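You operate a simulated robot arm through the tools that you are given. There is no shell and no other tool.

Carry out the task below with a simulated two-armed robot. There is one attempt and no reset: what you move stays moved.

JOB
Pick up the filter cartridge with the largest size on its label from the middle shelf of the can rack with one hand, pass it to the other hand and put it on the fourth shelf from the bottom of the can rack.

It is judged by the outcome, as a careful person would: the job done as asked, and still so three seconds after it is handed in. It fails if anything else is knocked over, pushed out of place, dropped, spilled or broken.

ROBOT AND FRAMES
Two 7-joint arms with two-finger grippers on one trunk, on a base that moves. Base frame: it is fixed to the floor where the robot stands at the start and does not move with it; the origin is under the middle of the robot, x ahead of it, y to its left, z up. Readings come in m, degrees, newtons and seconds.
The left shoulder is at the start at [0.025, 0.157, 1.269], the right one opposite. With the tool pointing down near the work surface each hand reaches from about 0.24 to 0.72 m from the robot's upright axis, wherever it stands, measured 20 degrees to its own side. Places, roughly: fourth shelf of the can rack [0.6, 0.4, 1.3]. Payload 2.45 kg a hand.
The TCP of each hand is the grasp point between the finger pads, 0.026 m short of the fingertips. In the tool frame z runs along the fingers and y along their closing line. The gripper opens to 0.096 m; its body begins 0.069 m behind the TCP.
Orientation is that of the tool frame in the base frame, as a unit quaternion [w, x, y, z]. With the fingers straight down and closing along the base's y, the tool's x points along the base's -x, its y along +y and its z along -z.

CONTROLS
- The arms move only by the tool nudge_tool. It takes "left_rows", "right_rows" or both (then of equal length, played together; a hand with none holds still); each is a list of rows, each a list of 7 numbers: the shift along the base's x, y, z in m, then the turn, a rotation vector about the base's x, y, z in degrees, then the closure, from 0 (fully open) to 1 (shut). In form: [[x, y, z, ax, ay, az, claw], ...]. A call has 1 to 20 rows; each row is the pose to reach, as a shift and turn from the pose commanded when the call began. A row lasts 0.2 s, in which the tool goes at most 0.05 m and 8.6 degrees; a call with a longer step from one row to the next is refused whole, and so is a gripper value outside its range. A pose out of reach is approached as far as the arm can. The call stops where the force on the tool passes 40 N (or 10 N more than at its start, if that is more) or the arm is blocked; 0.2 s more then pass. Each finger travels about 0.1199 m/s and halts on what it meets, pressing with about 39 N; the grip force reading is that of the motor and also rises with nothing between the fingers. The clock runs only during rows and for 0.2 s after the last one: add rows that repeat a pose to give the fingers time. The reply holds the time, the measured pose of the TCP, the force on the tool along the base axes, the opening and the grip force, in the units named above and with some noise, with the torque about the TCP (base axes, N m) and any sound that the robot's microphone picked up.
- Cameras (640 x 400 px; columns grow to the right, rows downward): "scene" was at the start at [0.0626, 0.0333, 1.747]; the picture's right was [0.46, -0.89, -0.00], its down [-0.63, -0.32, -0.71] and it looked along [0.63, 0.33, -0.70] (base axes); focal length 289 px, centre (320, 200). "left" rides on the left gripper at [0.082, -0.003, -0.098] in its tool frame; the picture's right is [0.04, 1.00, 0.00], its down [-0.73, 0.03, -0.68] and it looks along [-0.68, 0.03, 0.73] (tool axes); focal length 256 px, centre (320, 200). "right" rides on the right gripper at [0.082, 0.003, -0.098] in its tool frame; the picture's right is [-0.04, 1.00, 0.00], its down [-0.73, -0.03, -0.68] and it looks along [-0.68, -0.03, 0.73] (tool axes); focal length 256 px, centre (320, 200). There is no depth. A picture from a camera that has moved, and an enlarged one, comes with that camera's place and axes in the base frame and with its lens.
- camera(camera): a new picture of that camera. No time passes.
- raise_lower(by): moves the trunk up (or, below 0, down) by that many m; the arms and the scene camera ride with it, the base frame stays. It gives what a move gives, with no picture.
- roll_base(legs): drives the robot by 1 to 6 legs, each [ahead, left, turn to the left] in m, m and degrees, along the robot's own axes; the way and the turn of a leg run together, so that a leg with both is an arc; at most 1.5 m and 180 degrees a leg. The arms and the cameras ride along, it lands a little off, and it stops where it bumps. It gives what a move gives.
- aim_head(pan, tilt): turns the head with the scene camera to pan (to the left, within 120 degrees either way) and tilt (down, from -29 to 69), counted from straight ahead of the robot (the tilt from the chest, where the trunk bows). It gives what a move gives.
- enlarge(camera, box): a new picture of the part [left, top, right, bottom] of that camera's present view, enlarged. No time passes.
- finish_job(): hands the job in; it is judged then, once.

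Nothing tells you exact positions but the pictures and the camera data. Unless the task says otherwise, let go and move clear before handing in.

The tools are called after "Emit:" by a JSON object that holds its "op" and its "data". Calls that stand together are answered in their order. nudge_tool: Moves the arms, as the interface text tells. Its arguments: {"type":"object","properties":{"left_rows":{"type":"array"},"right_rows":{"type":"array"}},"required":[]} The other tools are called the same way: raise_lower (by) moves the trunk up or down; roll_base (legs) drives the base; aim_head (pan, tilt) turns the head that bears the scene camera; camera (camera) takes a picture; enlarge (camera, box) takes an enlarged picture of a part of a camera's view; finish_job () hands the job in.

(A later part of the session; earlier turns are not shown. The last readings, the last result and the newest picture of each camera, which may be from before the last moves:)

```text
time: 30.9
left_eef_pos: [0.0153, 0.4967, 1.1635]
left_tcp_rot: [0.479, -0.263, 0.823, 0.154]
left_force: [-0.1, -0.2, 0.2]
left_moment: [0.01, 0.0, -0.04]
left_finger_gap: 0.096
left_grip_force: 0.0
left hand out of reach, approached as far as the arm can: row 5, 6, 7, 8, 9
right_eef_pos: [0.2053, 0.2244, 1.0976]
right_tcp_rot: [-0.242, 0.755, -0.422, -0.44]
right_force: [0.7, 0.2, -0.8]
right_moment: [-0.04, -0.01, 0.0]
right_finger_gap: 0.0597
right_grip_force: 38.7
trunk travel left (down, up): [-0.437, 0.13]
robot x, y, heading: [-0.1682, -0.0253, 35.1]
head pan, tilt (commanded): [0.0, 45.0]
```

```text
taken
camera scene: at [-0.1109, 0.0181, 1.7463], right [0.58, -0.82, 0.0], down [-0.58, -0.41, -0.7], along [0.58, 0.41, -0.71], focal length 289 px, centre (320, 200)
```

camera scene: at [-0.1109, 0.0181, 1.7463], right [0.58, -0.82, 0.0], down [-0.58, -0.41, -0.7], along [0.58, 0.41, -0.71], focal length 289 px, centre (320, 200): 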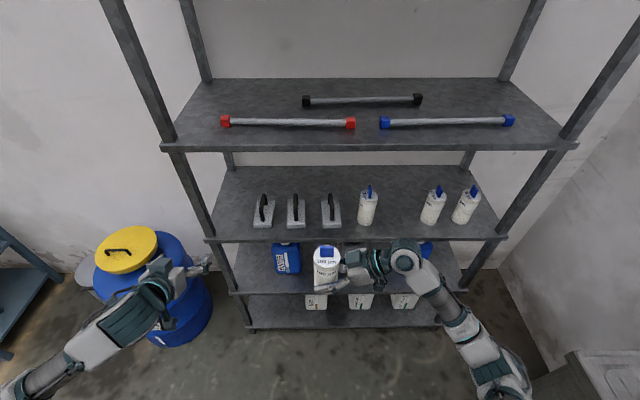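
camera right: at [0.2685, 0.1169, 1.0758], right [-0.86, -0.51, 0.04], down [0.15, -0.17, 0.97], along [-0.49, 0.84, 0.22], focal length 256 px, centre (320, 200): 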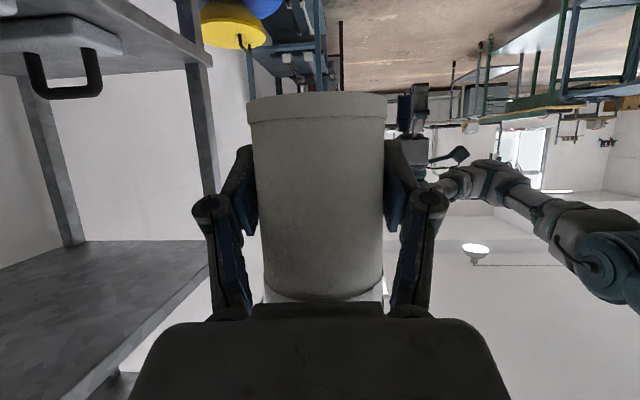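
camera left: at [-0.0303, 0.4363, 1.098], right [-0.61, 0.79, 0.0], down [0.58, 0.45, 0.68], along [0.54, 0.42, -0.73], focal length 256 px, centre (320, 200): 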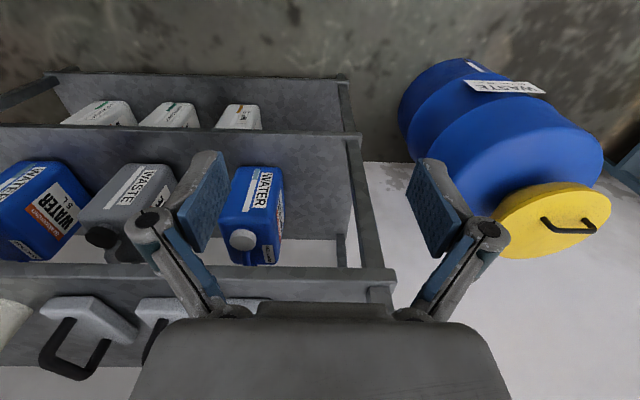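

The left hand is pitched and level with the upper part of the cartridge. I now turn it about the vertical to point right, keeping ~20 cm away from the cartridge.

Emit:
{"op": "nudge_tool", "data": {"left_rows": [[0.005, -0.007, 0, 0, 0, -8, 0], [0.01, -0.014, 0, 0, 0, -16, 0], [0.015, -0.021, 0, 0, 0, -24, 0], [0.02, -0.029, 0, 0, 0, -32, 0], [0.025, -0.036, 0, 0, 0, -40, 0], [0.03, -0.043, 0, 0, 0, -48, 0], [0.035, -0.05, 0, 0, 0, -56, 0], [0.04, -0.057, 0, 0, 0, -64, 0], [0.045, -0.064, 0, 0, 0, -72, 0], [0.05, -0.071, 0, 0, 0, -80, 0], [0.052, -0.073, 0, 0, 0, -88, 0], [0.052, -0.073, 0, 0, 0, -88, 0]]}}

Emit:
{"op": "camera", "data": {"camera": "scene"}}

Emit:
{"op": "camera", "data": {"camera": "left"}}

```text
time: 33.5
left_eef_pos: [0.0673, 0.4266, 1.1623]
left_tcp_rot: [0.452, 0.384, 0.774, -0.222]
left_force: [0.9, -0.3, 0.8]
left_moment: [0.03, 0.0, 0.0]
left_finger_gap: 0.0961
left_grip_force: 0.1
right_eef_pos: [0.2047, 0.2233, 1.0975]
right_tcp_rot: [-0.242, 0.755, -0.423, -0.439]
right_force: [0.2, -1.3, -1.4]
right_moment: [-0.02, 0.01, -0.01]
right_finger_gap: 0.0597
right_grip_force: 39.2
trunk travel left (down, up): [-0.437, 0.13]
robot x, y, heading: [-0.1702, -0.0275, 35.2]
head pan, tilt (commanded): [0.0, 45.0]
```

```text
taken
camera scene: at [-0.11, 0.0178, 1.7463], right [0.58, -0.82, 0.0], down [-0.58, -0.41, -0.7], along [0.58, 0.41, -0.71], focal length 289 px, centre (320, 200)
```

scene: 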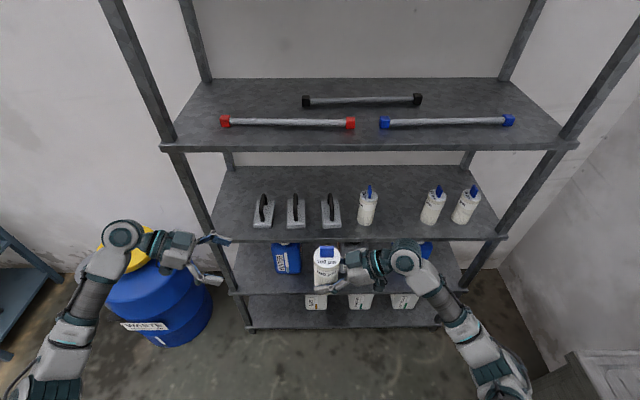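

```text
taken
camera left: at [-0.0103, 0.5241, 1.139], right [0.78, 0.62, -0.03], down [-0.12, 0.2, 0.97], along [0.61, -0.76, 0.23], focal length 256 px, centre (320, 200)
```

left: 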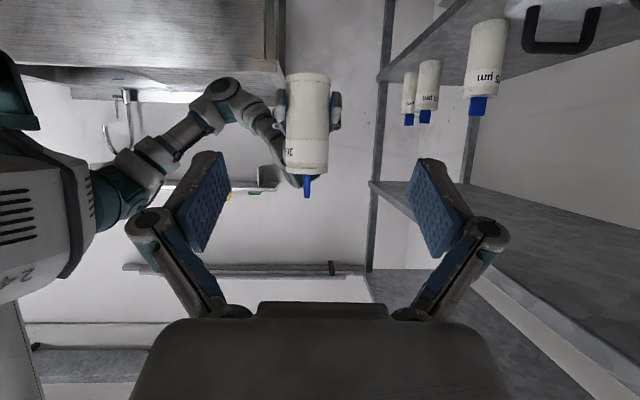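

The left hand faces the cartridge with heading within 5° of opposite to the right hand; image and kinematics agree on the cartridge position to a couple of millimetres. I enlarge to see how much of the cylinder the right fingers cover.

Emit:
{"op": "enlarge", "data": {"camera": "left", "box": [240, 50, 380, 210]}}

Emit:
{"op": "enlarge", "data": {"camera": "scene", "box": [180, 210, 440, 330]}}

```text
2.50 times, centred on (310, 130) of left
camera zoom: at [-0.0103, 0.5241, 1.139], right [0.78, 0.62, -0.03], down [-0.12, 0.2, 0.97], along [0.61, -0.76, 0.23], focal length 640 px, centre (345, 375)
```

zoom: 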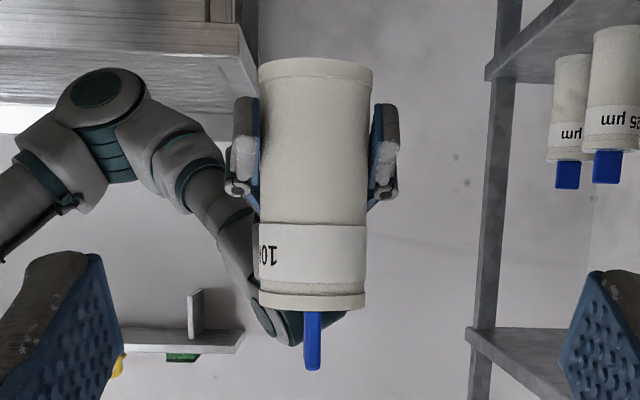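

```text
2.46 times, centred on (310, 270) of scene
camera zoom: at [-0.11, 0.0178, 1.7463], right [0.58, -0.82, 0.0], down [-0.58, -0.41, -0.7], along [0.58, 0.41, -0.71], focal length 712 px, centre (345, 28)
```

zoom: 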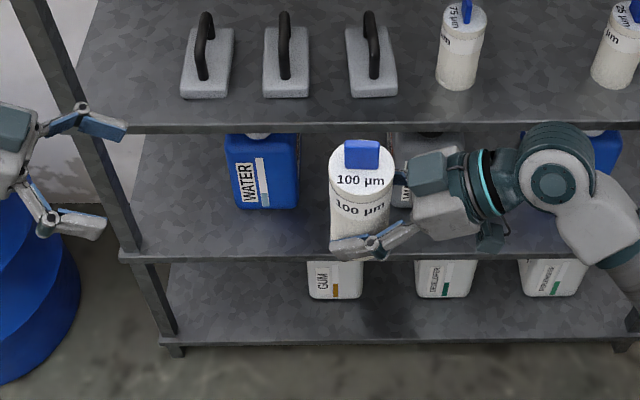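

The 100 µm label is confirmed and the right fingers occupy only the lower half, leaving the upper ~5 cm free. I bring the left hand to 10 cm from the cartridge, on axis and turned to be exactly opposite.

Emit:
{"op": "nudge_tool", "data": {"left_rows": [[0.0207, -0.0288, 0.001, 0, 0, -2, 0], [0.0414, -0.0576, 0.001, 0, 0, -4, 0], [0.0621, -0.0863, 0.001, 0, 0, -5, 0], [0.0828, -0.1151, 0.001, 0, 0, -5, 0], [0.0828, -0.1151, 0.001, 0, 0, -5, 0]]}}

Emit:
{"op": "camera", "data": {"camera": "left"}}

Emit:
{"op": "enlarge", "data": {"camera": "scene", "box": [180, 210, 440, 330]}}

```text
time: 34.7
left_eef_pos: [0.1492, 0.308, 1.1641]
left_tcp_rot: [0.441, 0.418, 0.757, -0.241]
left_force: [0.4, 0.0, -0.3]
left_moment: [0.0, 0.0, 0.01]
left_finger_gap: 0.0961
left_grip_force: 0.1
right_eef_pos: [0.2065, 0.2241, 1.0978]
right_tcp_rot: [-0.242, 0.754, -0.422, -0.44]
right_force: [-0.5, -0.1, -1.2]
right_moment: [-0.03, 0.01, -0.03]
right_finger_gap: 0.0599
right_grip_force: 38.7
trunk travel left (down, up): [-0.437, 0.13]
robot x, y, heading: [-0.1694, -0.0287, 35.5]
head pan, tilt (commanded): [0.0, 45.0]
```

```text
taken
camera left: at [0.0808, 0.4119, 1.1404], right [0.83, 0.55, -0.03], down [-0.1, 0.21, 0.97], along [0.55, -0.81, 0.23], focal length 256 px, centre (320, 200)
```

left: 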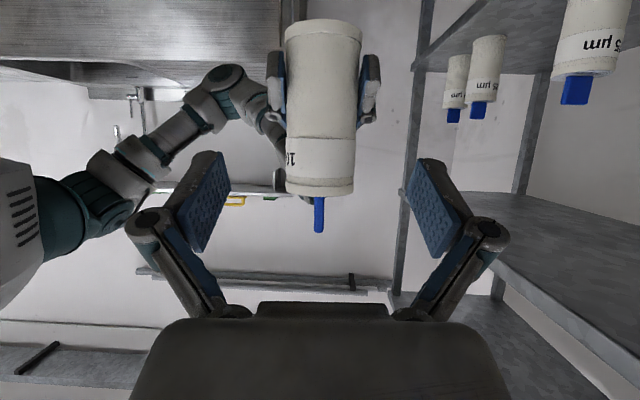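

```text
2.46 times, centred on (310, 270) of scene
camera zoom: at [-0.1085, 0.0171, 1.7462], right [0.58, -0.82, 0.0], down [-0.58, -0.41, -0.7], along [0.57, 0.41, -0.71], focal length 712 px, centre (345, 28)
```

zoom: 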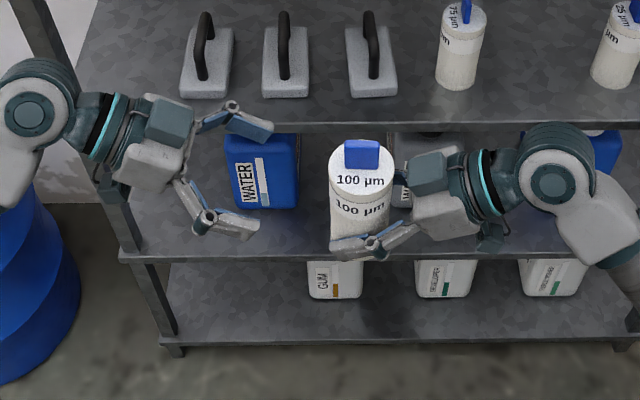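

The left hand is nearly on axis, needing 3.7 mm correction and about 9.9 cm advance; its open fingers pass above the right fingers. I advance in two steps, with a check between.

Emit:
{"op": "nudge_tool", "data": {"left_rows": [[0.0031, 0.002, 0, 0, 0, 0, 0], [0.0164, -0.0192, 0, 0, 0, 0, 0], [0.0298, -0.0403, 0, 0, 0, 0, 0], [0.0298, -0.0403, 0, 0, 0, 0, 0]]}}

Emit:
{"op": "camera", "data": {"camera": "left"}}

Emit:
{"op": "enlarge", "data": {"camera": "scene", "box": [230, 220, 410, 330]}}

```text
time: 35.7
left_eef_pos: [0.1816, 0.268, 1.1632]
left_tcp_rot: [0.44, 0.417, 0.758, -0.24]
left_force: [0.3, 0.4, 0.4]
left_moment: [0.0, -0.01, -0.01]
left_finger_gap: 0.0961
left_grip_force: 0.1
right_eef_pos: [0.2062, 0.2227, 1.0974]
right_tcp_rot: [-0.242, 0.755, -0.422, -0.44]
right_force: [-0.2, 0.3, -1.3]
right_moment: [0.0, -0.02, 0.01]
right_finger_gap: 0.0597
right_grip_force: 39.1
trunk travel left (down, up): [-0.437, 0.13]
robot x, y, heading: [-0.1691, -0.0282, 35.1]
head pan, tilt (commanded): [0.0, 45.0]
```

```text
taken
camera left: at [0.1125, 0.372, 1.1405], right [0.83, 0.55, -0.03], down [-0.1, 0.21, 0.97], along [0.55, -0.81, 0.23], focal length 256 px, centre (320, 200)
```

left: 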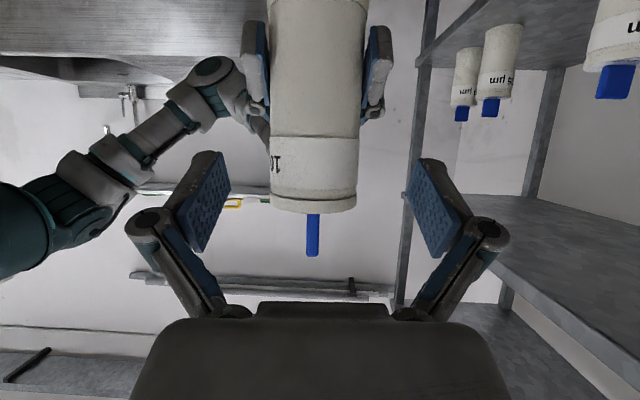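

```text
3.56 times, centred on (320, 275) of scene
camera zoom: at [-0.1073, 0.0158, 1.7462], right [0.58, -0.82, 0.0], down [-0.58, -0.41, -0.7], along [0.57, 0.41, -0.71], focal length 1028 px, centre (320, -67)
```

zoom: 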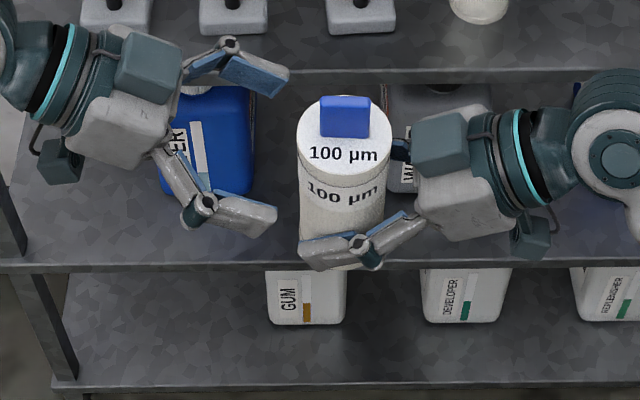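

Alignment is within 3 mm, and in the scene view the open left fingers will straddle the upper cylinder clear of the right gripper. I advance the last ~5 cm with the fingers open.

Emit:
{"op": "nudge_tool", "data": {"left_rows": [[0.0065, -0.015, 0, 0, 0, 0, 0], [0.0151, -0.0286, 0, 0, 0, 0, 0], [0.0237, -0.0422, 0, 0, 0, 0, 0], [0.0237, -0.0422, 0, 0, 0, 0, 0]]}}

Emit:
{"op": "camera", "data": {"camera": "left"}}

Emit:
{"op": "enlarge", "data": {"camera": "scene", "box": [230, 220, 410, 330]}}

```text
time: 36.7
left_eef_pos: [0.2038, 0.2248, 1.1634]
left_tcp_rot: [0.441, 0.417, 0.757, -0.241]
left_force: [-0.4, -0.4, 0.6]
left_moment: [-0.01, -0.02, -0.02]
left_finger_gap: 0.0961
left_grip_force: 0.1
right_eef_pos: [0.206, 0.2228, 1.0979]
right_tcp_rot: [-0.242, 0.755, -0.422, -0.44]
right_force: [0.1, 0.4, -1.7]
right_moment: [0.04, 0.0, -0.04]
right_finger_gap: 0.0598
right_grip_force: 39.0
trunk travel left (down, up): [-0.437, 0.13]
robot x, y, heading: [-0.1646, -0.0264, 35.1]
head pan, tilt (commanded): [0.0, 45.0]
```

```text
taken
camera left: at [0.1347, 0.3297, 1.1405], right [0.83, 0.55, -0.03], down [-0.1, 0.2, 0.97], along [0.55, -0.81, 0.23], focal length 256 px, centre (320, 200)
```

left: 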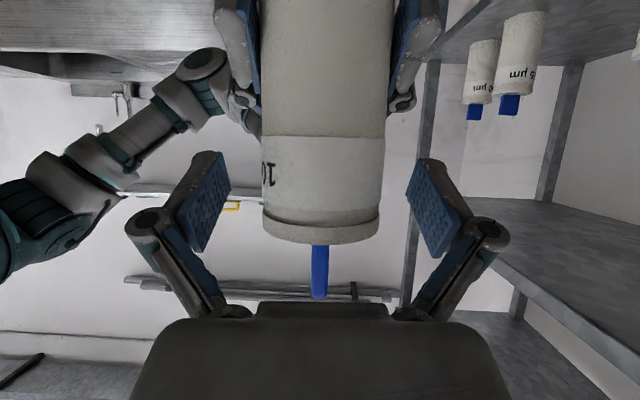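

```text
3.56 times, centred on (320, 275) of scene
camera zoom: at [-0.1073, 0.0159, 1.7462], right [0.58, -0.82, 0.0], down [-0.58, -0.41, -0.7], along [0.57, 0.41, -0.71], focal length 1028 px, centre (320, -67)
```

zoom: 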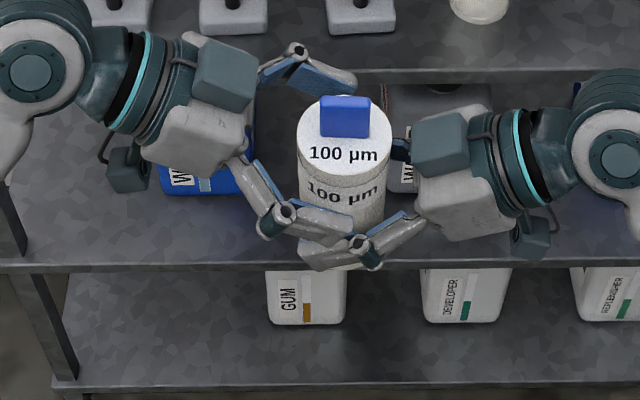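

The left pads straddle the upper part of the cylinder, TCP within a few mm of the axis and no contact forces. I close the left gripper.

Emit:
{"op": "nudge_tool", "data": {"left_rows": [[0, 0, 0, 0, 0, 0, 0.25], [0, 0, 0, 0, 0, 0, 0.5], [0, 0, 0, 0, 0, 0, 1], [0, 0, 0, 0, 0, 0, 1], [0, 0, 0, 0, 0, 0, 1]]}}

Emit:
{"op": "camera", "data": {"camera": "left"}}

Emit:
{"op": "enlarge", "data": {"camera": "scene", "box": [230, 220, 410, 330]}}

```text
time: 37.9
left_eef_pos: [0.2039, 0.2266, 1.1628]
left_tcp_rot: [0.442, 0.415, 0.759, -0.239]
left_force: [4.4, 9.1, 3.4]
left_moment: [0.48, -0.15, 0.17]
left_finger_gap: 0.0605
left_grip_force: 39.3
right_eef_pos: [0.2067, 0.2225, 1.0968]
right_tcp_rot: [-0.241, 0.755, -0.422, -0.44]
right_force: [-3.3, -9.4, -2.3]
right_moment: [0.13, -0.11, -0.08]
right_finger_gap: 0.0599
right_grip_force: 39.4
trunk travel left (down, up): [-0.437, 0.13]
robot x, y, heading: [-0.1694, -0.0268, 35.2]
head pan, tilt (commanded): [0.0, 45.0]
```

```text
taken
camera left: at [0.1343, 0.3311, 1.1406], right [0.83, 0.55, -0.03], down [-0.1, 0.2, 0.97], along [0.55, -0.81, 0.23], focal length 256 px, centre (320, 200)
```

left: 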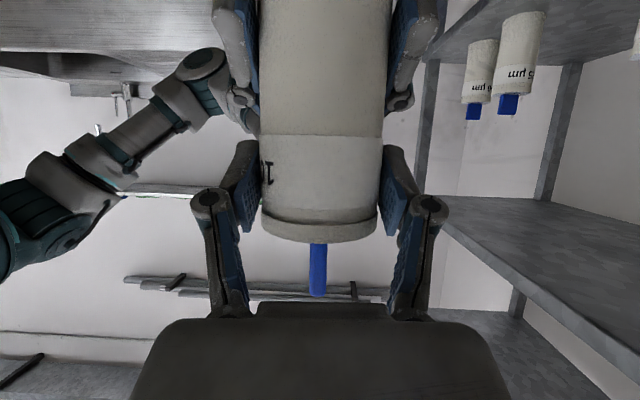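

```text
3.56 times, centred on (320, 275) of scene
camera zoom: at [-0.1079, 0.0168, 1.7462], right [0.58, -0.82, 0.0], down [-0.58, -0.41, -0.7], along [0.57, 0.41, -0.71], focal length 1028 px, centre (320, -67)
```

zoom: 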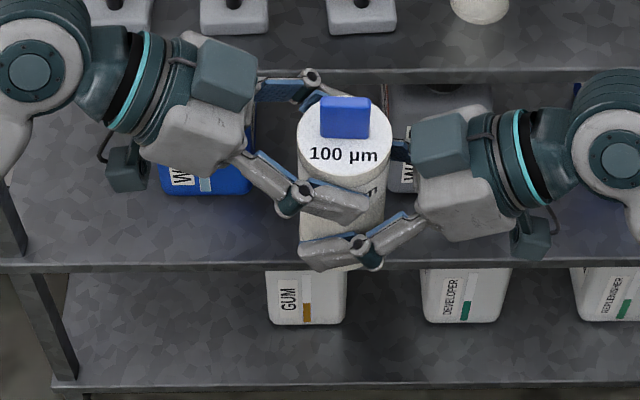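

Both hands now hold it (gap 0.0605 m, 39 N on the left). I open the right gripper and check before pulling it away.

Emit:
{"op": "nudge_tool", "data": {"right_rows": [[0, 0, 0, 0, 0, 0, 0.3], [0, 0, 0, 0, 0, 0, 0.1], [0, 0, 0, 0, 0, 0, 0], [0, 0, 0, 0, 0, 0, 0]]}}

Emit:
{"op": "enlarge", "data": {"camera": "scene", "box": [230, 220, 410, 330]}}

Emit:
{"op": "camera", "data": {"camera": "right"}}

```text
time: 38.9
left_eef_pos: [0.2044, 0.2266, 1.1628]
left_tcp_rot: [0.441, 0.417, 0.757, -0.241]
left_force: [-0.8, -0.9, -0.1]
left_moment: [0.01, 0.0, 0.0]
left_finger_gap: 0.0605
left_grip_force: 39.8
right_eef_pos: [0.2061, 0.2229, 1.0971]
right_tcp_rot: [-0.242, 0.754, -0.423, -0.44]
right_force: [-0.1, -0.4, -0.3]
right_moment: [0.01, -0.01, 0.02]
right_finger_gap: 0.0961
right_grip_force: 0.0
trunk travel left (down, up): [-0.437, 0.13]
robot x, y, heading: [-0.17, -0.0311, 35.5]
head pan, tilt (commanded): [0.0, 45.0]
```

```text
3.56 times, centred on (320, 275) of scene
camera zoom: at [-0.1078, 0.0167, 1.7462], right [0.58, -0.82, 0.0], down [-0.58, -0.41, -0.7], along [0.57, 0.41, -0.71], focal length 1028 px, centre (320, -67)
```

zoom: 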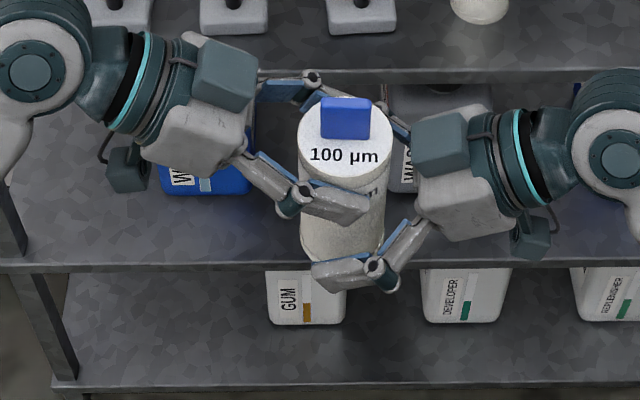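

```text
taken
camera right: at [0.2702, 0.1147, 1.0754], right [-0.86, -0.51, 0.04], down [0.15, -0.17, 0.97], along [-0.49, 0.84, 0.23], focal length 256 px, centre (320, 200)
```

right: 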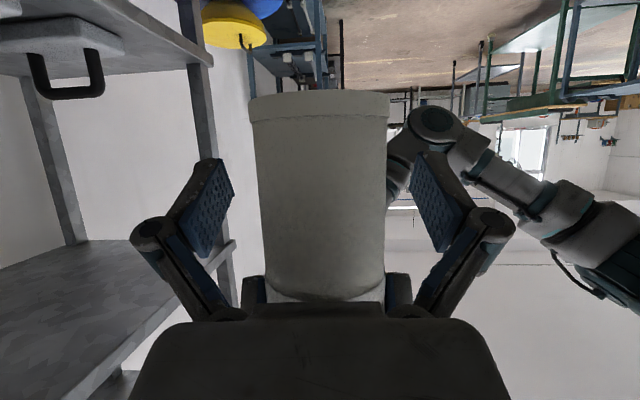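

The left hand holds the cartridge alone, and the right fingers are fully open and clear. I withdraw the right hand straight back along its axis.

Emit:
{"op": "nudge_tool", "data": {"right_rows": [[0.0107, -0.0169, 0, 0, 0, 0, 0], [0.0213, -0.0338, 0, 0, 0, 0, 0], [0.032, -0.0508, 0, 0, 0, 0, 0], [0.0426, -0.0677, 0, 0, 0, 0, 0], [0.0533, -0.0846, 0, 0, 0, 0, 0], [0.064, -0.1015, 0, 0, 0, 0, 0], [0.064, -0.1015, 0, 0, 0, 0, 0]]}}

Emit:
{"op": "camera", "data": {"camera": "scene"}}

Emit:
{"op": "camera", "data": {"camera": "right"}}

```text
time: 40.5
left_eef_pos: [0.2038, 0.2252, 1.1632]
left_tcp_rot: [0.441, 0.417, 0.758, -0.24]
left_force: [-0.1, 0.4, -0.4]
left_moment: [0.0, -0.03, 0.0]
left_finger_gap: 0.0605
left_grip_force: 38.9
right_eef_pos: [0.2712, 0.1227, 1.0969]
right_tcp_rot: [-0.241, 0.754, -0.422, -0.441]
right_force: [-0.2, 0.7, 0.2]
right_moment: [-0.01, 0.02, 0.02]
right_finger_gap: 0.0964
right_grip_force: 0.2
trunk travel left (down, up): [-0.437, 0.13]
robot x, y, heading: [-0.1666, -0.0253, 35.1]
head pan, tilt (commanded): [0.0, 45.0]
```

```text
taken
camera scene: at [-0.1071, 0.0153, 1.7462], right [0.58, -0.82, 0.0], down [-0.58, -0.41, -0.7], along [0.57, 0.41, -0.71], focal length 289 px, centre (320, 200)
```

scene: 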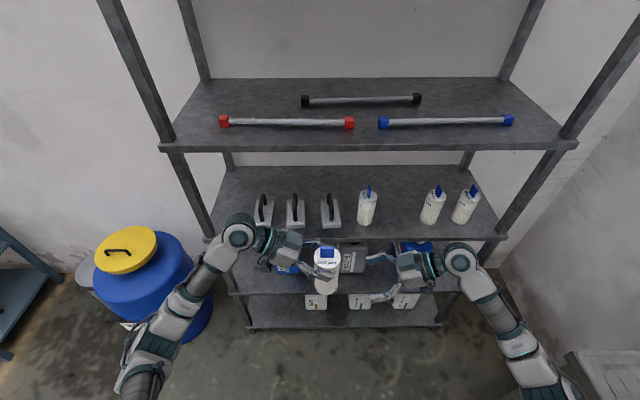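

```text
taken
camera right: at [0.3346, 0.0129, 1.0742], right [-0.86, -0.51, 0.04], down [0.15, -0.17, 0.97], along [-0.49, 0.84, 0.23], focal length 256 px, centre (320, 200)
```

right: 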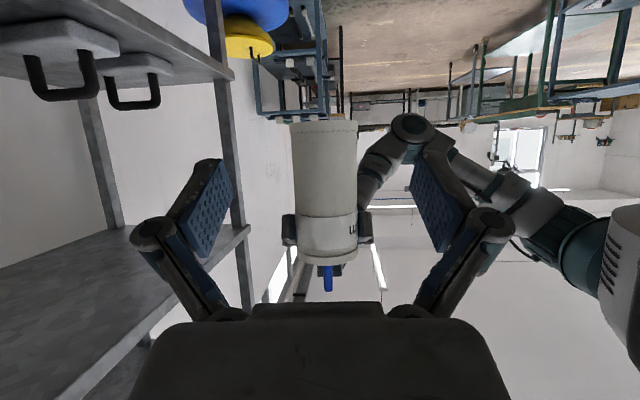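

The cartridge now hangs in the left hand only, clear of the right gripper. I tuck the right arm: turn it forward and move it to the right, then fold it down.

Emit:
{"op": "nudge_tool", "data": {"right_rows": [[0.0047, -0.0067, 0, 0, 0, -8, 0], [0.0095, -0.0133, 0, 0, 0, -16, 0], [0.0142, -0.02, 0, 0, 0, -24, 0], [0.0189, -0.0267, 0, 0, 0, -32, 0], [0.0237, -0.0334, 0, 0, 0, -40, 0], [0.0284, -0.04, 0, 0, 0, -48, 0], [0.0332, -0.0467, 0, 0, 0, -56, 0], [0.0379, -0.0534, 0, 0, 0, -64, 0], [0.0426, -0.06, 0, 0, 0, -72, 0], [0.0474, -0.0667, 0, 0, 0, -80, 0], [0.0521, -0.0734, 0, 0, 0, -86, 0], [0.0521, -0.0734, 0, 0, 0, -86, 0]]}}

Emit:
{"op": "camera", "data": {"camera": "scene"}}

```text
time: 43.1
left_eef_pos: [0.2036, 0.2267, 1.1624]
left_tcp_rot: [0.441, 0.417, 0.758, -0.24]
left_force: [0.3, -0.8, 0.0]
left_moment: [0.02, 0.0, 0.0]
left_finger_gap: 0.0604
left_grip_force: 38.6
right_eef_pos: [0.3326, 0.0558, 1.0953]
right_tcp_rot: [0.477, -0.263, 0.824, 0.156]
right_force: [0.3, -0.9, 0.5]
right_moment: [0.04, -0.02, 0.01]
right_finger_gap: 0.0959
right_grip_force: 0.2
right hand out of reach, approached as far as the arm can: row 9, 10, 11, 12
trunk travel left (down, up): [-0.437, 0.13]
robot x, y, heading: [-0.1696, -0.0293, 35.4]
head pan, tilt (commanded): [0.0, 45.0]
```

```text
taken
camera scene: at [-0.1082, 0.0154, 1.7463], right [0.58, -0.82, 0.0], down [-0.58, -0.41, -0.7], along [0.57, 0.41, -0.71], focal length 289 px, centre (320, 200)
```

scene: 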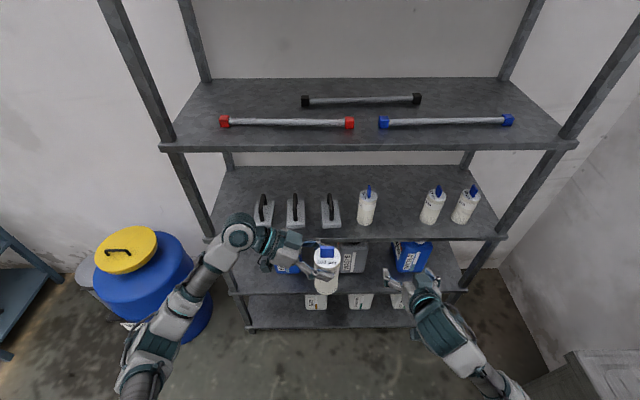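

The right hand points forward again. I fold it down to a tucked pose (mirroring the left's starting pose), away from the rack.

Emit:
{"op": "nudge_tool", "data": {"right_rows": [[-0.0049, -0.0189, -0.01, -4.36, 6.1, 0, 0], [-0.0099, -0.0378, -0.02, -8.72, 12.2, 0, 0], [-0.0148, -0.0567, -0.03, -13.1, 18.3, 0, 0], [-0.0197, -0.0756, -0.04, -17.45, 24.4, 0, 0], [-0.0246, -0.0944, -0.05, -21.8, 30.5, 0, 0], [-0.0296, -0.1133, -0.06, -26.2, 36.6, 0, 0], [-0.0345, -0.1322, -0.07, -30.5, 42.7, 0, 0], [-0.0394, -0.1511, -0.08, -34.9, 48.8, 0, 0], [-0.0394, -0.1511, -0.08, -34.9, 48.8, 0, 0]]}}

Emit:
{"op": "camera", "data": {"camera": "scene"}}

Emit:
{"op": "enlarge", "data": {"camera": "scene", "box": [140, 60, 460, 260]}}

```text
time: 45.1
left_eef_pos: [0.2025, 0.2252, 1.1634]
left_tcp_rot: [0.441, 0.417, 0.757, -0.241]
left_force: [0.0, -0.2, 0.5]
left_moment: [-0.01, -0.03, 0.02]
left_finger_gap: 0.0605
left_grip_force: 38.8
right_eef_pos: [0.2934, -0.0972, 1.0144]
right_tcp_rot: [0.0, -0.303, 0.953, 0.004]
right_force: [0.4, 0.1, 0.0]
right_moment: [0.0, 0.02, 0.04]
right_finger_gap: 0.0961
right_grip_force: 0.0
right hand out of reach, approached as far as the arm can: row 1
trunk travel left (down, up): [-0.437, 0.13]
robot x, y, heading: [-0.1686, -0.0259, 35.3]
head pan, tilt (commanded): [0.0, 45.0]
```

```text
taken
camera scene: at [-0.1075, 0.0143, 1.7463], right [0.58, -0.82, 0.0], down [-0.58, -0.41, -0.7], along [0.57, 0.41, -0.71], focal length 289 px, centre (320, 200)
```

scene: 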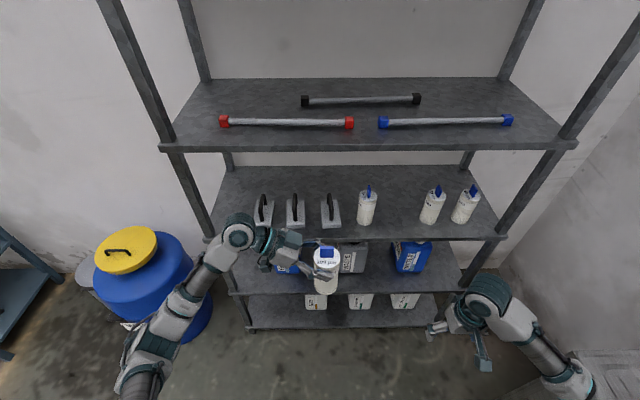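

```text
2.00 times, centred on (300, 160) of scene
camera zoom: at [-0.1075, 0.0143, 1.7463], right [0.58, -0.82, 0.0], down [-0.58, -0.41, -0.7], along [0.57, 0.41, -0.71], focal length 578 px, centre (360, 280)
```

zoom: 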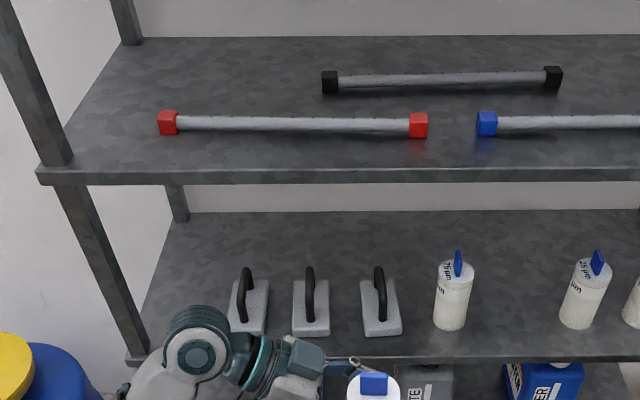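

The right arm is tucked. I now yaw the left hand back to point forward toward the rack, carrying the upright cartridge to the left side, still outside the rack.

Emit:
{"op": "nudge_tool", "data": {"left_rows": [[-0.0097, 0.0136, 0.003, 0, 0, 7.75, 1], [-0.0194, 0.0271, 0.006, 0, 0, 15.5, 1], [-0.0291, 0.0407, 0.009, 0, 0, 23.25, 1], [-0.0388, 0.0542, 0.012, 0, 0, 31, 1], [-0.0485, 0.0678, 0.015, 0, 0, 38.75, 1], [-0.0582, 0.0813, 0.018, 0, 0, 46.5, 1], [-0.0679, 0.0949, 0.021, 0, 0, 54.25, 1], [-0.0776, 0.1084, 0.024, 0, 0, 62, 1], [-0.0873, 0.122, 0.027, 0, 0, 69.75, 1], [-0.097, 0.1355, 0.03, 0, 0, 77.5, 1], [-0.1067, 0.1491, 0.033, 0, 0, 85.25, 1], [-0.1164, 0.1626, 0.036, 0, 0, 93, 1], [-0.1164, 0.1626, 0.036, 0, 0, 93, 1]]}}

Emit:
{"op": "camera", "data": {"camera": "scene"}}

Emit:
{"op": "camera", "data": {"camera": "left"}}

```text
time: 47.9
left_eef_pos: [0.0985, 0.3944, 1.2022]
left_tcp_rot: [0.478, -0.263, 0.824, 0.155]
left_force: [0.3, 0.1, -1.0]
left_moment: [0.01, 0.03, 0.01]
left_finger_gap: 0.0606
left_grip_force: 38.6
left hand out of reach, approached as far as the arm can: row 10, 11, 12, 13
right_eef_pos: [0.2931, -0.0968, 1.0139]
right_tcp_rot: [0.001, -0.304, 0.953, 0.004]
right_force: [-0.2, -0.7, 0.6]
right_moment: [-0.01, 0.01, 0.02]
right_finger_gap: 0.0959
right_grip_force: 0.1
trunk travel left (down, up): [-0.437, 0.13]
robot x, y, heading: [-0.1655, -0.028, 35.0]
head pan, tilt (commanded): [0.0, 45.0]
```

```text
taken
camera scene: at [-0.1087, 0.0149, 1.7463], right [0.58, -0.82, 0.0], down [-0.58, -0.41, -0.7], along [0.57, 0.41, -0.71], focal length 289 px, centre (320, 200)
```

scene: 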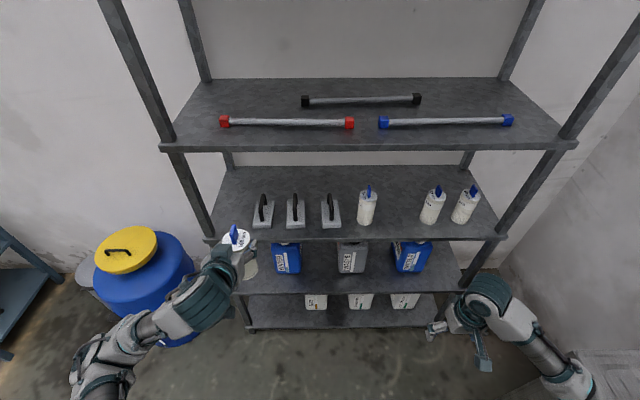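

```text
taken
camera left: at [-0.0012, 0.3173, 1.18], right [-0.6, 0.8, -0.03], down [-0.2, -0.11, 0.97], along [0.78, 0.59, 0.23], focal length 256 px, centre (320, 200)
```

left: 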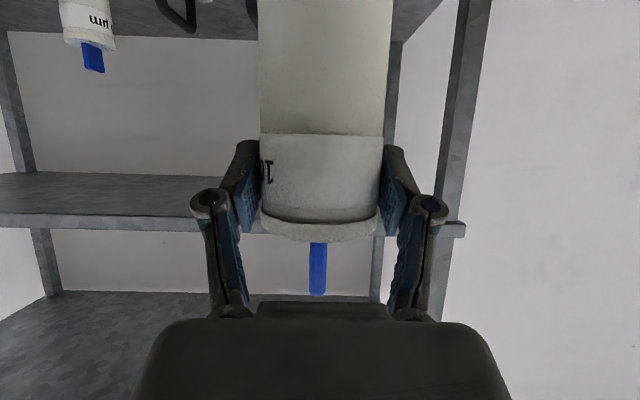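

The left hand points at the rack with the cartridge at about 0.31 m ahead (rack frame), z≈1.20. I raise the trunk 0.12 m, then lift the hand so the cartridge's bottom is well above shelf four.

Emit:
{"op": "raise_lower", "data": {"by": 0.12}}

Emit:
{"op": "nudge_tool", "data": {"left_rows": [[0, 0, 0.03, 0, 0, 0, 1], [0, 0, 0.06, 0, 0, 0, 1], [0, 0, 0.09, 0, 0, 0, 1], [0, 0, 0.12, 0, 0, 0, 1], [0, 0, 0.15, 0, 0, 0, 1], [0, 0, 0.17, 0, 0, 0, 1], [0, 0, 0.17, 0, 0, 0, 1]]}}

Emit:
{"op": "camera", "data": {"camera": "scene"}}

Emit:
{"op": "camera", "data": {"camera": "left"}}

```text
time: 49.4
left_eef_pos: [0.1005, 0.3928, 1.3221]
left_tcp_rot: [0.476, -0.263, 0.824, 0.155]
left_force: [-0.4, 0.6, -0.8]
left_moment: [-0.03, 0.03, 0.01]
left_finger_gap: 0.0602
left_grip_force: 39.1
right_eef_pos: [0.2933, -0.097, 1.1329]
right_tcp_rot: [0.001, -0.304, 0.953, 0.004]
right_force: [-0.5, 0.0, 0.0]
right_moment: [0.01, 0.01, 0.01]
right_finger_gap: 0.0962
right_grip_force: 0.0
trunk travel left (down, up): [-0.557, 0.01]
robot x, y, heading: [-0.1707, -0.0261, 35.2]
head pan, tilt (commanded): [0.0, 45.0]
```

```text
time: 51.0
left_eef_pos: [0.098, 0.3929, 1.4926]
left_tcp_rot: [0.477, -0.262, 0.825, 0.154]
left_force: [-0.2, -0.8, -2.0]
left_moment: [-0.02, 0.0, 0.02]
left_finger_gap: 0.0606
left_grip_force: 38.7
right_eef_pos: [0.295, -0.0959, 1.1351]
right_tcp_rot: [0.001, -0.304, 0.953, 0.004]
right_force: [0.8, -0.5, -0.9]
right_moment: [0.04, -0.03, 0.01]
right_finger_gap: 0.0961
right_grip_force: 0.1
trunk travel left (down, up): [-0.557, 0.01]
robot x, y, heading: [-0.1687, -0.0275, 35.0]
head pan, tilt (commanded): [0.0, 45.0]
```

```text
taken
camera scene: at [-0.1128, 0.0115, 1.866], right [0.58, -0.82, 0.0], down [-0.58, -0.41, -0.7], along [0.57, 0.41, -0.71], focal length 289 px, centre (320, 200)
```

scene: 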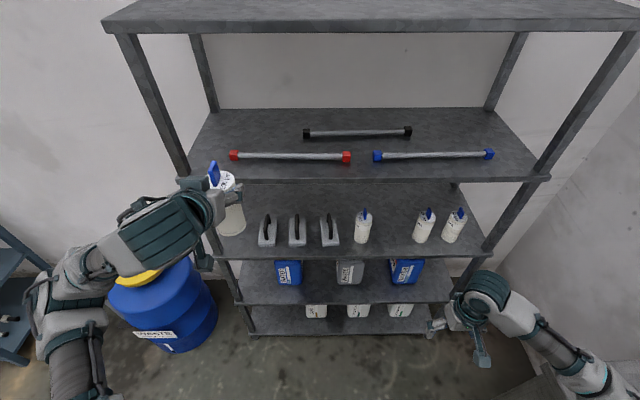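

```text
taken
camera left: at [-0.0019, 0.3173, 1.4705], right [-0.6, 0.8, -0.03], down [-0.2, -0.11, 0.97], along [0.78, 0.59, 0.22], focal length 256 px, centre (320, 200)
```

left: 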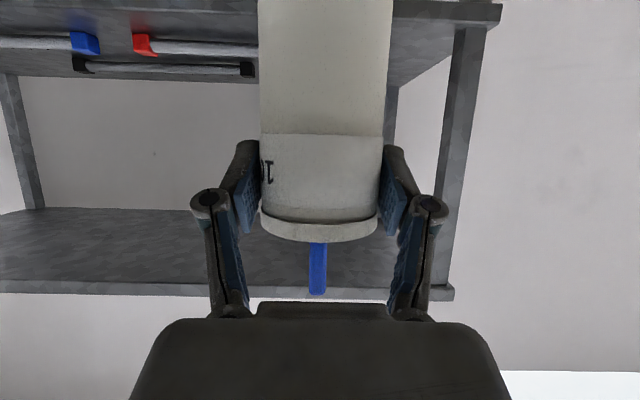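

Shelf four's top works out to z≈1.315, and the cartridge's bottom is now at about 1.39, clear above it. Before driving forward I look down to check how far the base sticks out in front.

Emit:
{"op": "aim_head", "data": {"pan": 0, "tilt": 69}}

Emit:
{"op": "camera", "data": {"camera": "scene"}}

```text
time: 51.9
left_eef_pos: [0.0966, 0.3932, 1.4928]
left_tcp_rot: [0.478, -0.262, 0.824, 0.155]
left_force: [0.7, 0.2, -1.6]
left_moment: [-0.04, 0.0, 0.04]
left_finger_gap: 0.0602
left_grip_force: 39.2
right_eef_pos: [0.2942, -0.0963, 1.1345]
right_tcp_rot: [0.0, -0.304, 0.953, 0.005]
right_force: [-0.9, -1.1, -0.3]
right_moment: [0.01, 0.02, 0.01]
right_finger_gap: 0.0961
right_grip_force: 0.0
trunk travel left (down, up): [-0.557, 0.01]
robot x, y, heading: [-0.1693, -0.0284, 35.3]
head pan, tilt (commanded): [0.0, 68.8]
```

```text
taken
camera scene: at [-0.1337, -0.0033, 1.8373], right [0.58, -0.82, 0.0], down [-0.76, -0.54, -0.36], along [0.29, 0.21, -0.93], focal length 289 px, centre (320, 200)
```

scene: 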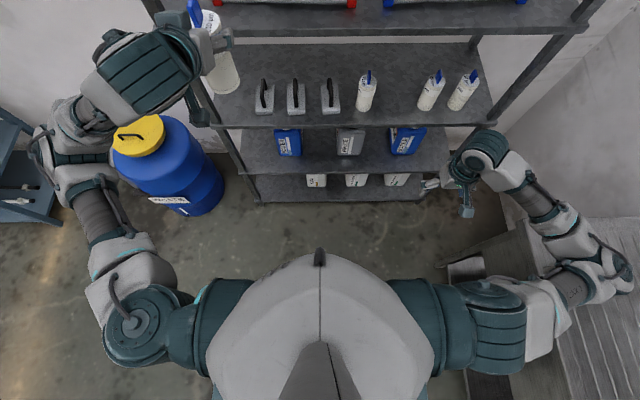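

The floor is visible up to about 0.37 m ahead of the robot's axis, so the base has ample room. I drive forward 0.13 m, keeping the cartridge outside the rack for now.

Emit:
{"op": "aim_head", "data": {"pan": 5, "tilt": 42}}

Emit:
{"op": "roll_base", "data": {"legs": [[0.13, 0, 0]]}}

Emit:
{"op": "nudge_tool", "data": {"left_rows": [[0, 0, 0, 0, 0, 0, 1], [0, 0, 0, 0, 0, 0, 1]]}}

Emit:
{"op": "camera", "data": {"camera": "scene"}}

Emit:
{"op": "camera", "data": {"camera": "left"}}

```text
time: 52.8
left_eef_pos: [0.0973, 0.3925, 1.4923]
left_tcp_rot: [0.477, -0.264, 0.824, 0.156]
left_force: [-0.3, -0.3, -1.5]
left_moment: [-0.05, -0.03, 0.0]
left_finger_gap: 0.0604
left_grip_force: 39.3
right_eef_pos: [0.2939, -0.0957, 1.1339]
right_tcp_rot: [0.001, -0.303, 0.953, 0.004]
right_force: [0.8, -0.1, 0.1]
right_moment: [0.01, 0.01, 0.0]
right_finger_gap: 0.0959
right_grip_force: 0.0
trunk travel left (down, up): [-0.557, 0.01]
robot x, y, heading: [-0.1685, -0.0275, 35.3]
head pan, tilt (commanded): [5.0, 42.0]
```

```text
time: 54.1
left_eef_pos: [0.2009, 0.4629, 1.4939]
left_tcp_rot: [0.478, -0.261, 0.824, 0.155]
left_force: [-0.1, -0.2, -1.8]
left_moment: [-0.02, 0.05, 0.0]
left_finger_gap: 0.0604
left_grip_force: 39.4
right_eef_pos: [0.3963, -0.0254, 1.1351]
right_tcp_rot: [0.002, -0.302, 0.953, 0.004]
right_force: [-0.6, 0.3, -0.2]
right_moment: [0.01, 0.02, 0.0]
right_finger_gap: 0.0962
right_grip_force: 0.0
trunk travel left (down, up): [-0.557, 0.01]
robot x, y, heading: [-0.0683, 0.0499, 35.2]
head pan, tilt (commanded): [5.0, 42.0]
```

```text
time: 54.7
left_eef_pos: [0.2013, 0.4627, 1.4951]
left_tcp_rot: [0.48, -0.259, 0.824, 0.154]
left_force: [0.3, -0.3, -1.3]
left_moment: [-0.01, 0.03, 0.01]
left_finger_gap: 0.0605
left_grip_force: 38.8
right_eef_pos: [0.3965, -0.0253, 1.136]
right_tcp_rot: [0.003, -0.302, 0.953, 0.003]
right_force: [-0.9, -0.8, -0.8]
right_moment: [0.02, 0.02, -0.01]
right_finger_gap: 0.096
right_grip_force: 0.0
trunk travel left (down, up): [-0.557, 0.01]
robot x, y, heading: [-0.0629, 0.0481, 35.2]
head pan, tilt (commanded): [5.0, 42.0]
```

```text
taken
camera scene: at [-0.0135, 0.0903, 1.8705], right [0.64, -0.76, 0.0], down [-0.51, -0.43, -0.74], along [0.57, 0.48, -0.67], focal length 289 px, centre (320, 200)
```

scene: 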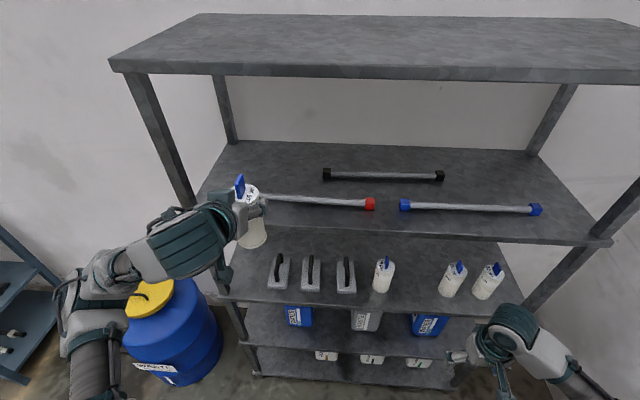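

```text
taken
camera left: at [0.1009, 0.3883, 1.4717], right [-0.59, 0.8, -0.03], down [-0.2, -0.11, 0.97], along [0.78, 0.58, 0.23], focal length 256 px, centre (320, 200)
```

left: 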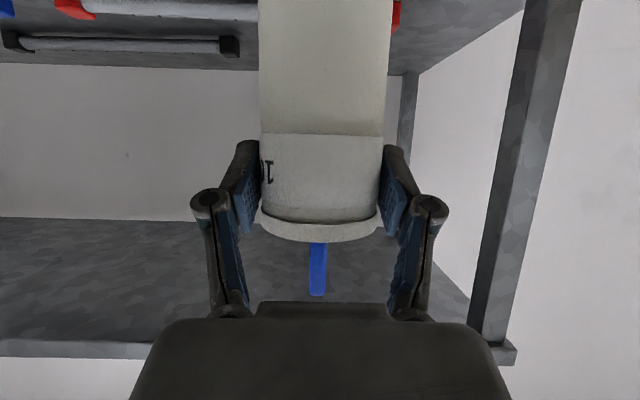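

The left hand is 0.433 m ahead (rack frame), y'≈0.26, cartridge bottom ≈1.39; the free spot I aim for is x'≈0.77, y'≈0.26, behind the red rod and left of the black rod's end. I move in over the red rod first.

Emit:
{"op": "nudge_tool", "data": {"left_rows": [[0.0325, 0.0233, -0.01, 0, 0, 0, 1], [0.065, 0.0466, -0.01, 0, 0, 0, 1], [0.0976, 0.0699, -0.01, 0, 0, 0, 1], [0.1301, 0.0931, -0.01, 0, 0, 0, 1], [0.1301, 0.0931, -0.01, 0, 0, 0, 1]]}}

Emit:
{"op": "camera", "data": {"camera": "scene"}}

Emit:
{"op": "camera", "data": {"camera": "left"}}

```text
time: 55.9
left_eef_pos: [0.336, 0.5564, 1.484]
left_tcp_rot: [0.479, -0.26, 0.824, 0.155]
left_force: [0.0, -0.5, -1.4]
left_moment: [0.0, -0.01, 0.02]
left_finger_gap: 0.0603
left_grip_force: 38.9
right_eef_pos: [0.3997, -0.0258, 1.1349]
right_tcp_rot: [0.001, -0.301, 0.954, 0.004]
right_force: [0.4, -0.1, -0.8]
right_moment: [0.01, -0.02, 0.0]
right_finger_gap: 0.0959
right_grip_force: 0.2
trunk travel left (down, up): [-0.557, 0.01]
robot x, y, heading: [-0.065, 0.0446, 35.1]
head pan, tilt (commanded): [5.0, 42.0]
```

```text
taken
camera scene: at [-0.0083, 0.0917, 1.8703], right [0.64, -0.76, 0.0], down [-0.51, -0.43, -0.74], along [0.57, 0.48, -0.67], focal length 289 px, centre (320, 200)
```

scene: 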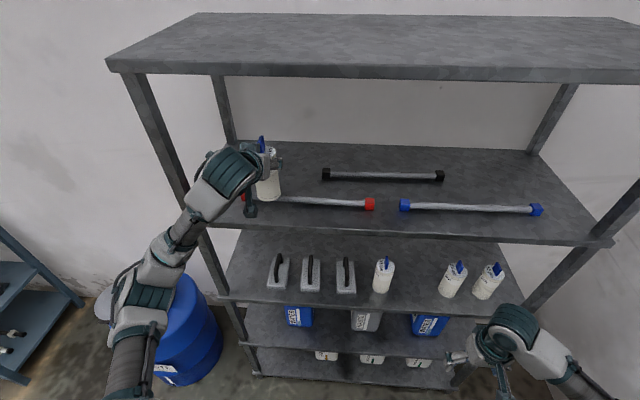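

```text
taken
camera left: at [0.2354, 0.4808, 1.4603], right [-0.59, 0.8, -0.03], down [-0.2, -0.11, 0.97], along [0.78, 0.58, 0.23], focal length 256 px, centre (320, 200)
```

left: 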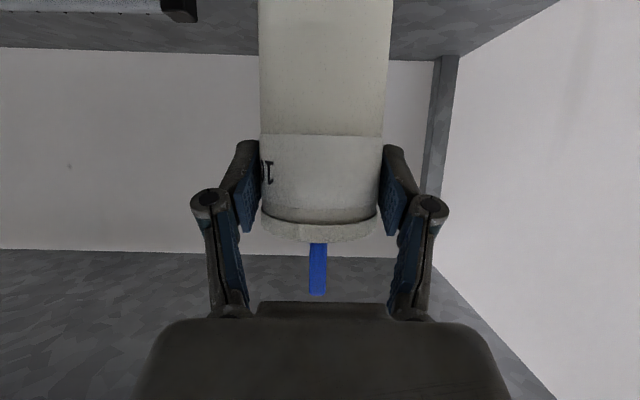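

The cartridge is just inside the front edge and about 4 cm above rod height. I continue over the red rod and then begin lowering as it moves past it.

Emit:
{"op": "nudge_tool", "data": {"left_rows": [[0.0325, 0.0233, 0, 0, 0, 0, 1], [0.065, 0.0466, 0, 0, 0, 0, 1], [0.0894, 0.064, 0, 0, 0, 0, 1], [0.1138, 0.0815, -0.015, 0, 0, 0, 1], [0.1407, 0.1007, -0.03, 0, 0, 0, 1], [0.1407, 0.1007, -0.03, 0, 0, 0, 1]]}}

Emit:
{"op": "camera", "data": {"camera": "scene"}}

Emit:
{"op": "camera", "data": {"camera": "left"}}

```text
time: 57.3
left_eef_pos: [0.4762, 0.6611, 1.4522]
left_tcp_rot: [0.479, -0.261, 0.824, 0.155]
left_force: [-1.3, -0.7, -1.4]
left_moment: [-0.05, 0.04, 0.02]
left_finger_gap: 0.0603
left_grip_force: 38.9
right_eef_pos: [0.3974, -0.0239, 1.1354]
right_tcp_rot: [0.001, -0.301, 0.954, 0.003]
right_force: [-0.8, 0.2, 0.0]
right_moment: [-0.03, -0.03, -0.01]
right_finger_gap: 0.096
right_grip_force: 0.0
trunk travel left (down, up): [-0.557, 0.01]
robot x, y, heading: [-0.064, 0.0494, 34.9]
head pan, tilt (commanded): [5.0, 42.0]
```

```text
taken
camera scene: at [-0.0084, 0.0927, 1.8703], right [0.64, -0.76, 0.0], down [-0.51, -0.43, -0.74], along [0.57, 0.48, -0.67], focal length 289 px, centre (320, 200)
```

scene: 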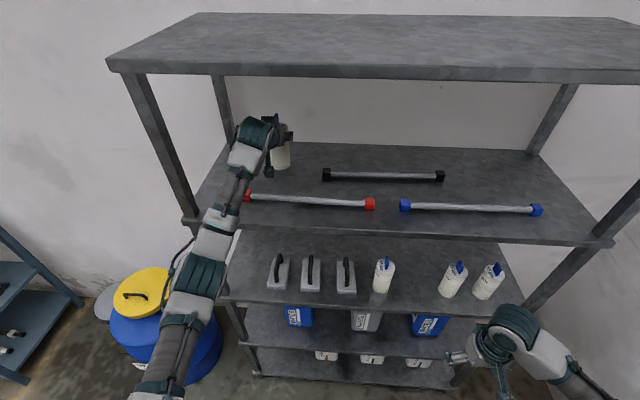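

```text
taken
camera left: at [0.3763, 0.5858, 1.4298], right [-0.59, 0.8, -0.03], down [-0.2, -0.11, 0.97], along [0.78, 0.58, 0.23], focal length 256 px, centre (320, 200)
```

left: 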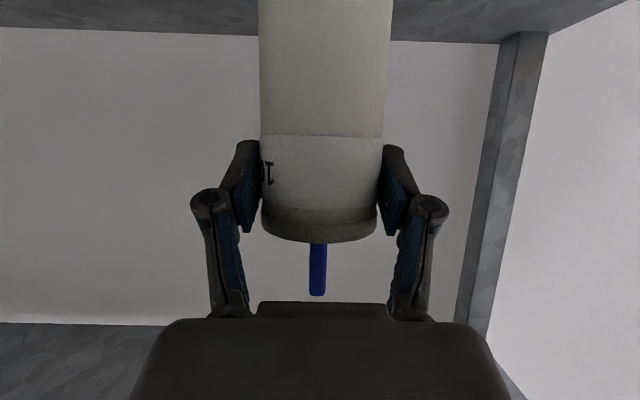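

The cartridge is over the free spot (x'≈0.772, y'≈0.260), bottom about 3 cm above shelf four, and the forearm clears the shelf edge and rods. I lower it gently, watching the force.

Emit:
{"op": "nudge_tool", "data": {"left_rows": [[0, 0, -0.007, 0, 0, 0, 1], [0, 0, -0.014, 0, 0, 0, 1], [0, 0, -0.02, 0, 0, 0, 1], [0, 0, -0.02, 0, 0, 0, 1]]}}

Emit:
{"op": "enlarge", "data": {"camera": "scene", "box": [210, 90, 390, 210]}}

```text
time: 58.3
left_eef_pos: [0.4766, 0.6597, 1.4316]
left_tcp_rot: [0.478, -0.261, 0.824, 0.155]
left_force: [-0.4, -0.7, -1.2]
left_moment: [-0.01, 0.02, 0.03]
left_finger_gap: 0.0601
left_grip_force: 39.2
right_eef_pos: [0.3987, -0.0242, 1.1352]
right_tcp_rot: [0.001, -0.301, 0.954, 0.005]
right_force: [0.3, -0.9, -0.7]
right_moment: [-0.01, 0.02, -0.02]
right_finger_gap: 0.096
right_grip_force: 0.1
trunk travel left (down, up): [-0.557, 0.01]
robot x, y, heading: [-0.0648, 0.0488, 35.1]
head pan, tilt (commanded): [5.0, 42.0]
```

```text
3.33 times, centred on (300, 150) of scene
camera zoom: at [-0.0076, 0.0928, 1.8703], right [0.64, -0.76, 0.0], down [-0.52, -0.43, -0.74], along [0.57, 0.48, -0.67], focal length 964 px, centre (387, 367)
```

zoom: 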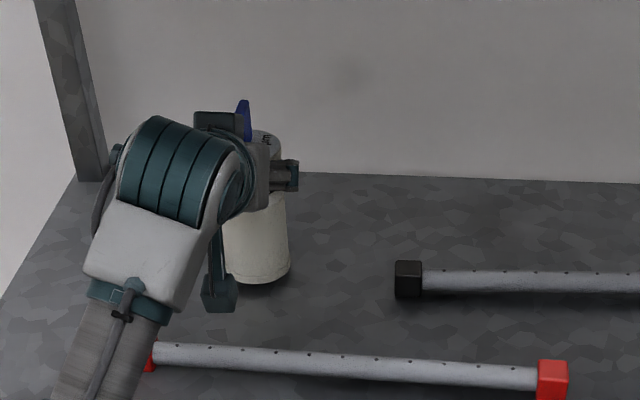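

It hangs about 1–2 cm above the shelf with good clearance from both rods. I continue down in small steps.

Emit:
{"op": "nudge_tool", "data": {"left_rows": [[0, 0, -0.003, 0, 0, 0, 1], [0, 0, -0.006, 0, 0, 0, 1], [0, 0, -0.006, 0, 0, 0, 1]]}}

Emit:
{"op": "nudge_tool", "data": {"left_rows": [[0, 0, -0.002, 0, 0, 0, 1], [0, 0, -0.003, 0, 0, 0, 1], [0, 0, -0.003, 0, 0, 0, 1]]}}

```text
time: 59.1
left_eef_pos: [0.4752, 0.6602, 1.428]
left_tcp_rot: [0.478, -0.26, 0.825, 0.154]
left_force: [0.0, 0.6, -1.2]
left_moment: [-0.02, 0.03, -0.02]
left_finger_gap: 0.0603
left_grip_force: 39.2
right_eef_pos: [0.3982, -0.024, 1.1354]
right_tcp_rot: [0.002, -0.302, 0.953, 0.002]
right_force: [0.2, 0.0, -1.1]
right_moment: [-0.03, 0.0, -0.01]
right_finger_gap: 0.0959
right_grip_force: 0.0
trunk travel left (down, up): [-0.557, 0.01]
robot x, y, heading: [-0.0612, 0.0448, 35.1]
head pan, tilt (commanded): [5.0, 42.0]
```

```text
time: 59.9
left_eef_pos: [0.4745, 0.6597, 1.4241]
left_tcp_rot: [0.478, -0.261, 0.824, 0.155]
left_force: [-0.5, -0.3, -1.4]
left_moment: [-0.02, 0.02, 0.01]
left_finger_gap: 0.0608
left_grip_force: 39.4
right_eef_pos: [0.3977, -0.0251, 1.1336]
right_tcp_rot: [0.001, -0.301, 0.954, 0.004]
right_force: [0.5, 0.0, 0.5]
right_moment: [0.03, -0.03, 0.03]
right_finger_gap: 0.096
right_grip_force: 0.1
trunk travel left (down, up): [-0.557, 0.01]
robot x, y, heading: [-0.0646, 0.0462, 35.2]
head pan, tilt (commanded): [5.0, 42.0]
```

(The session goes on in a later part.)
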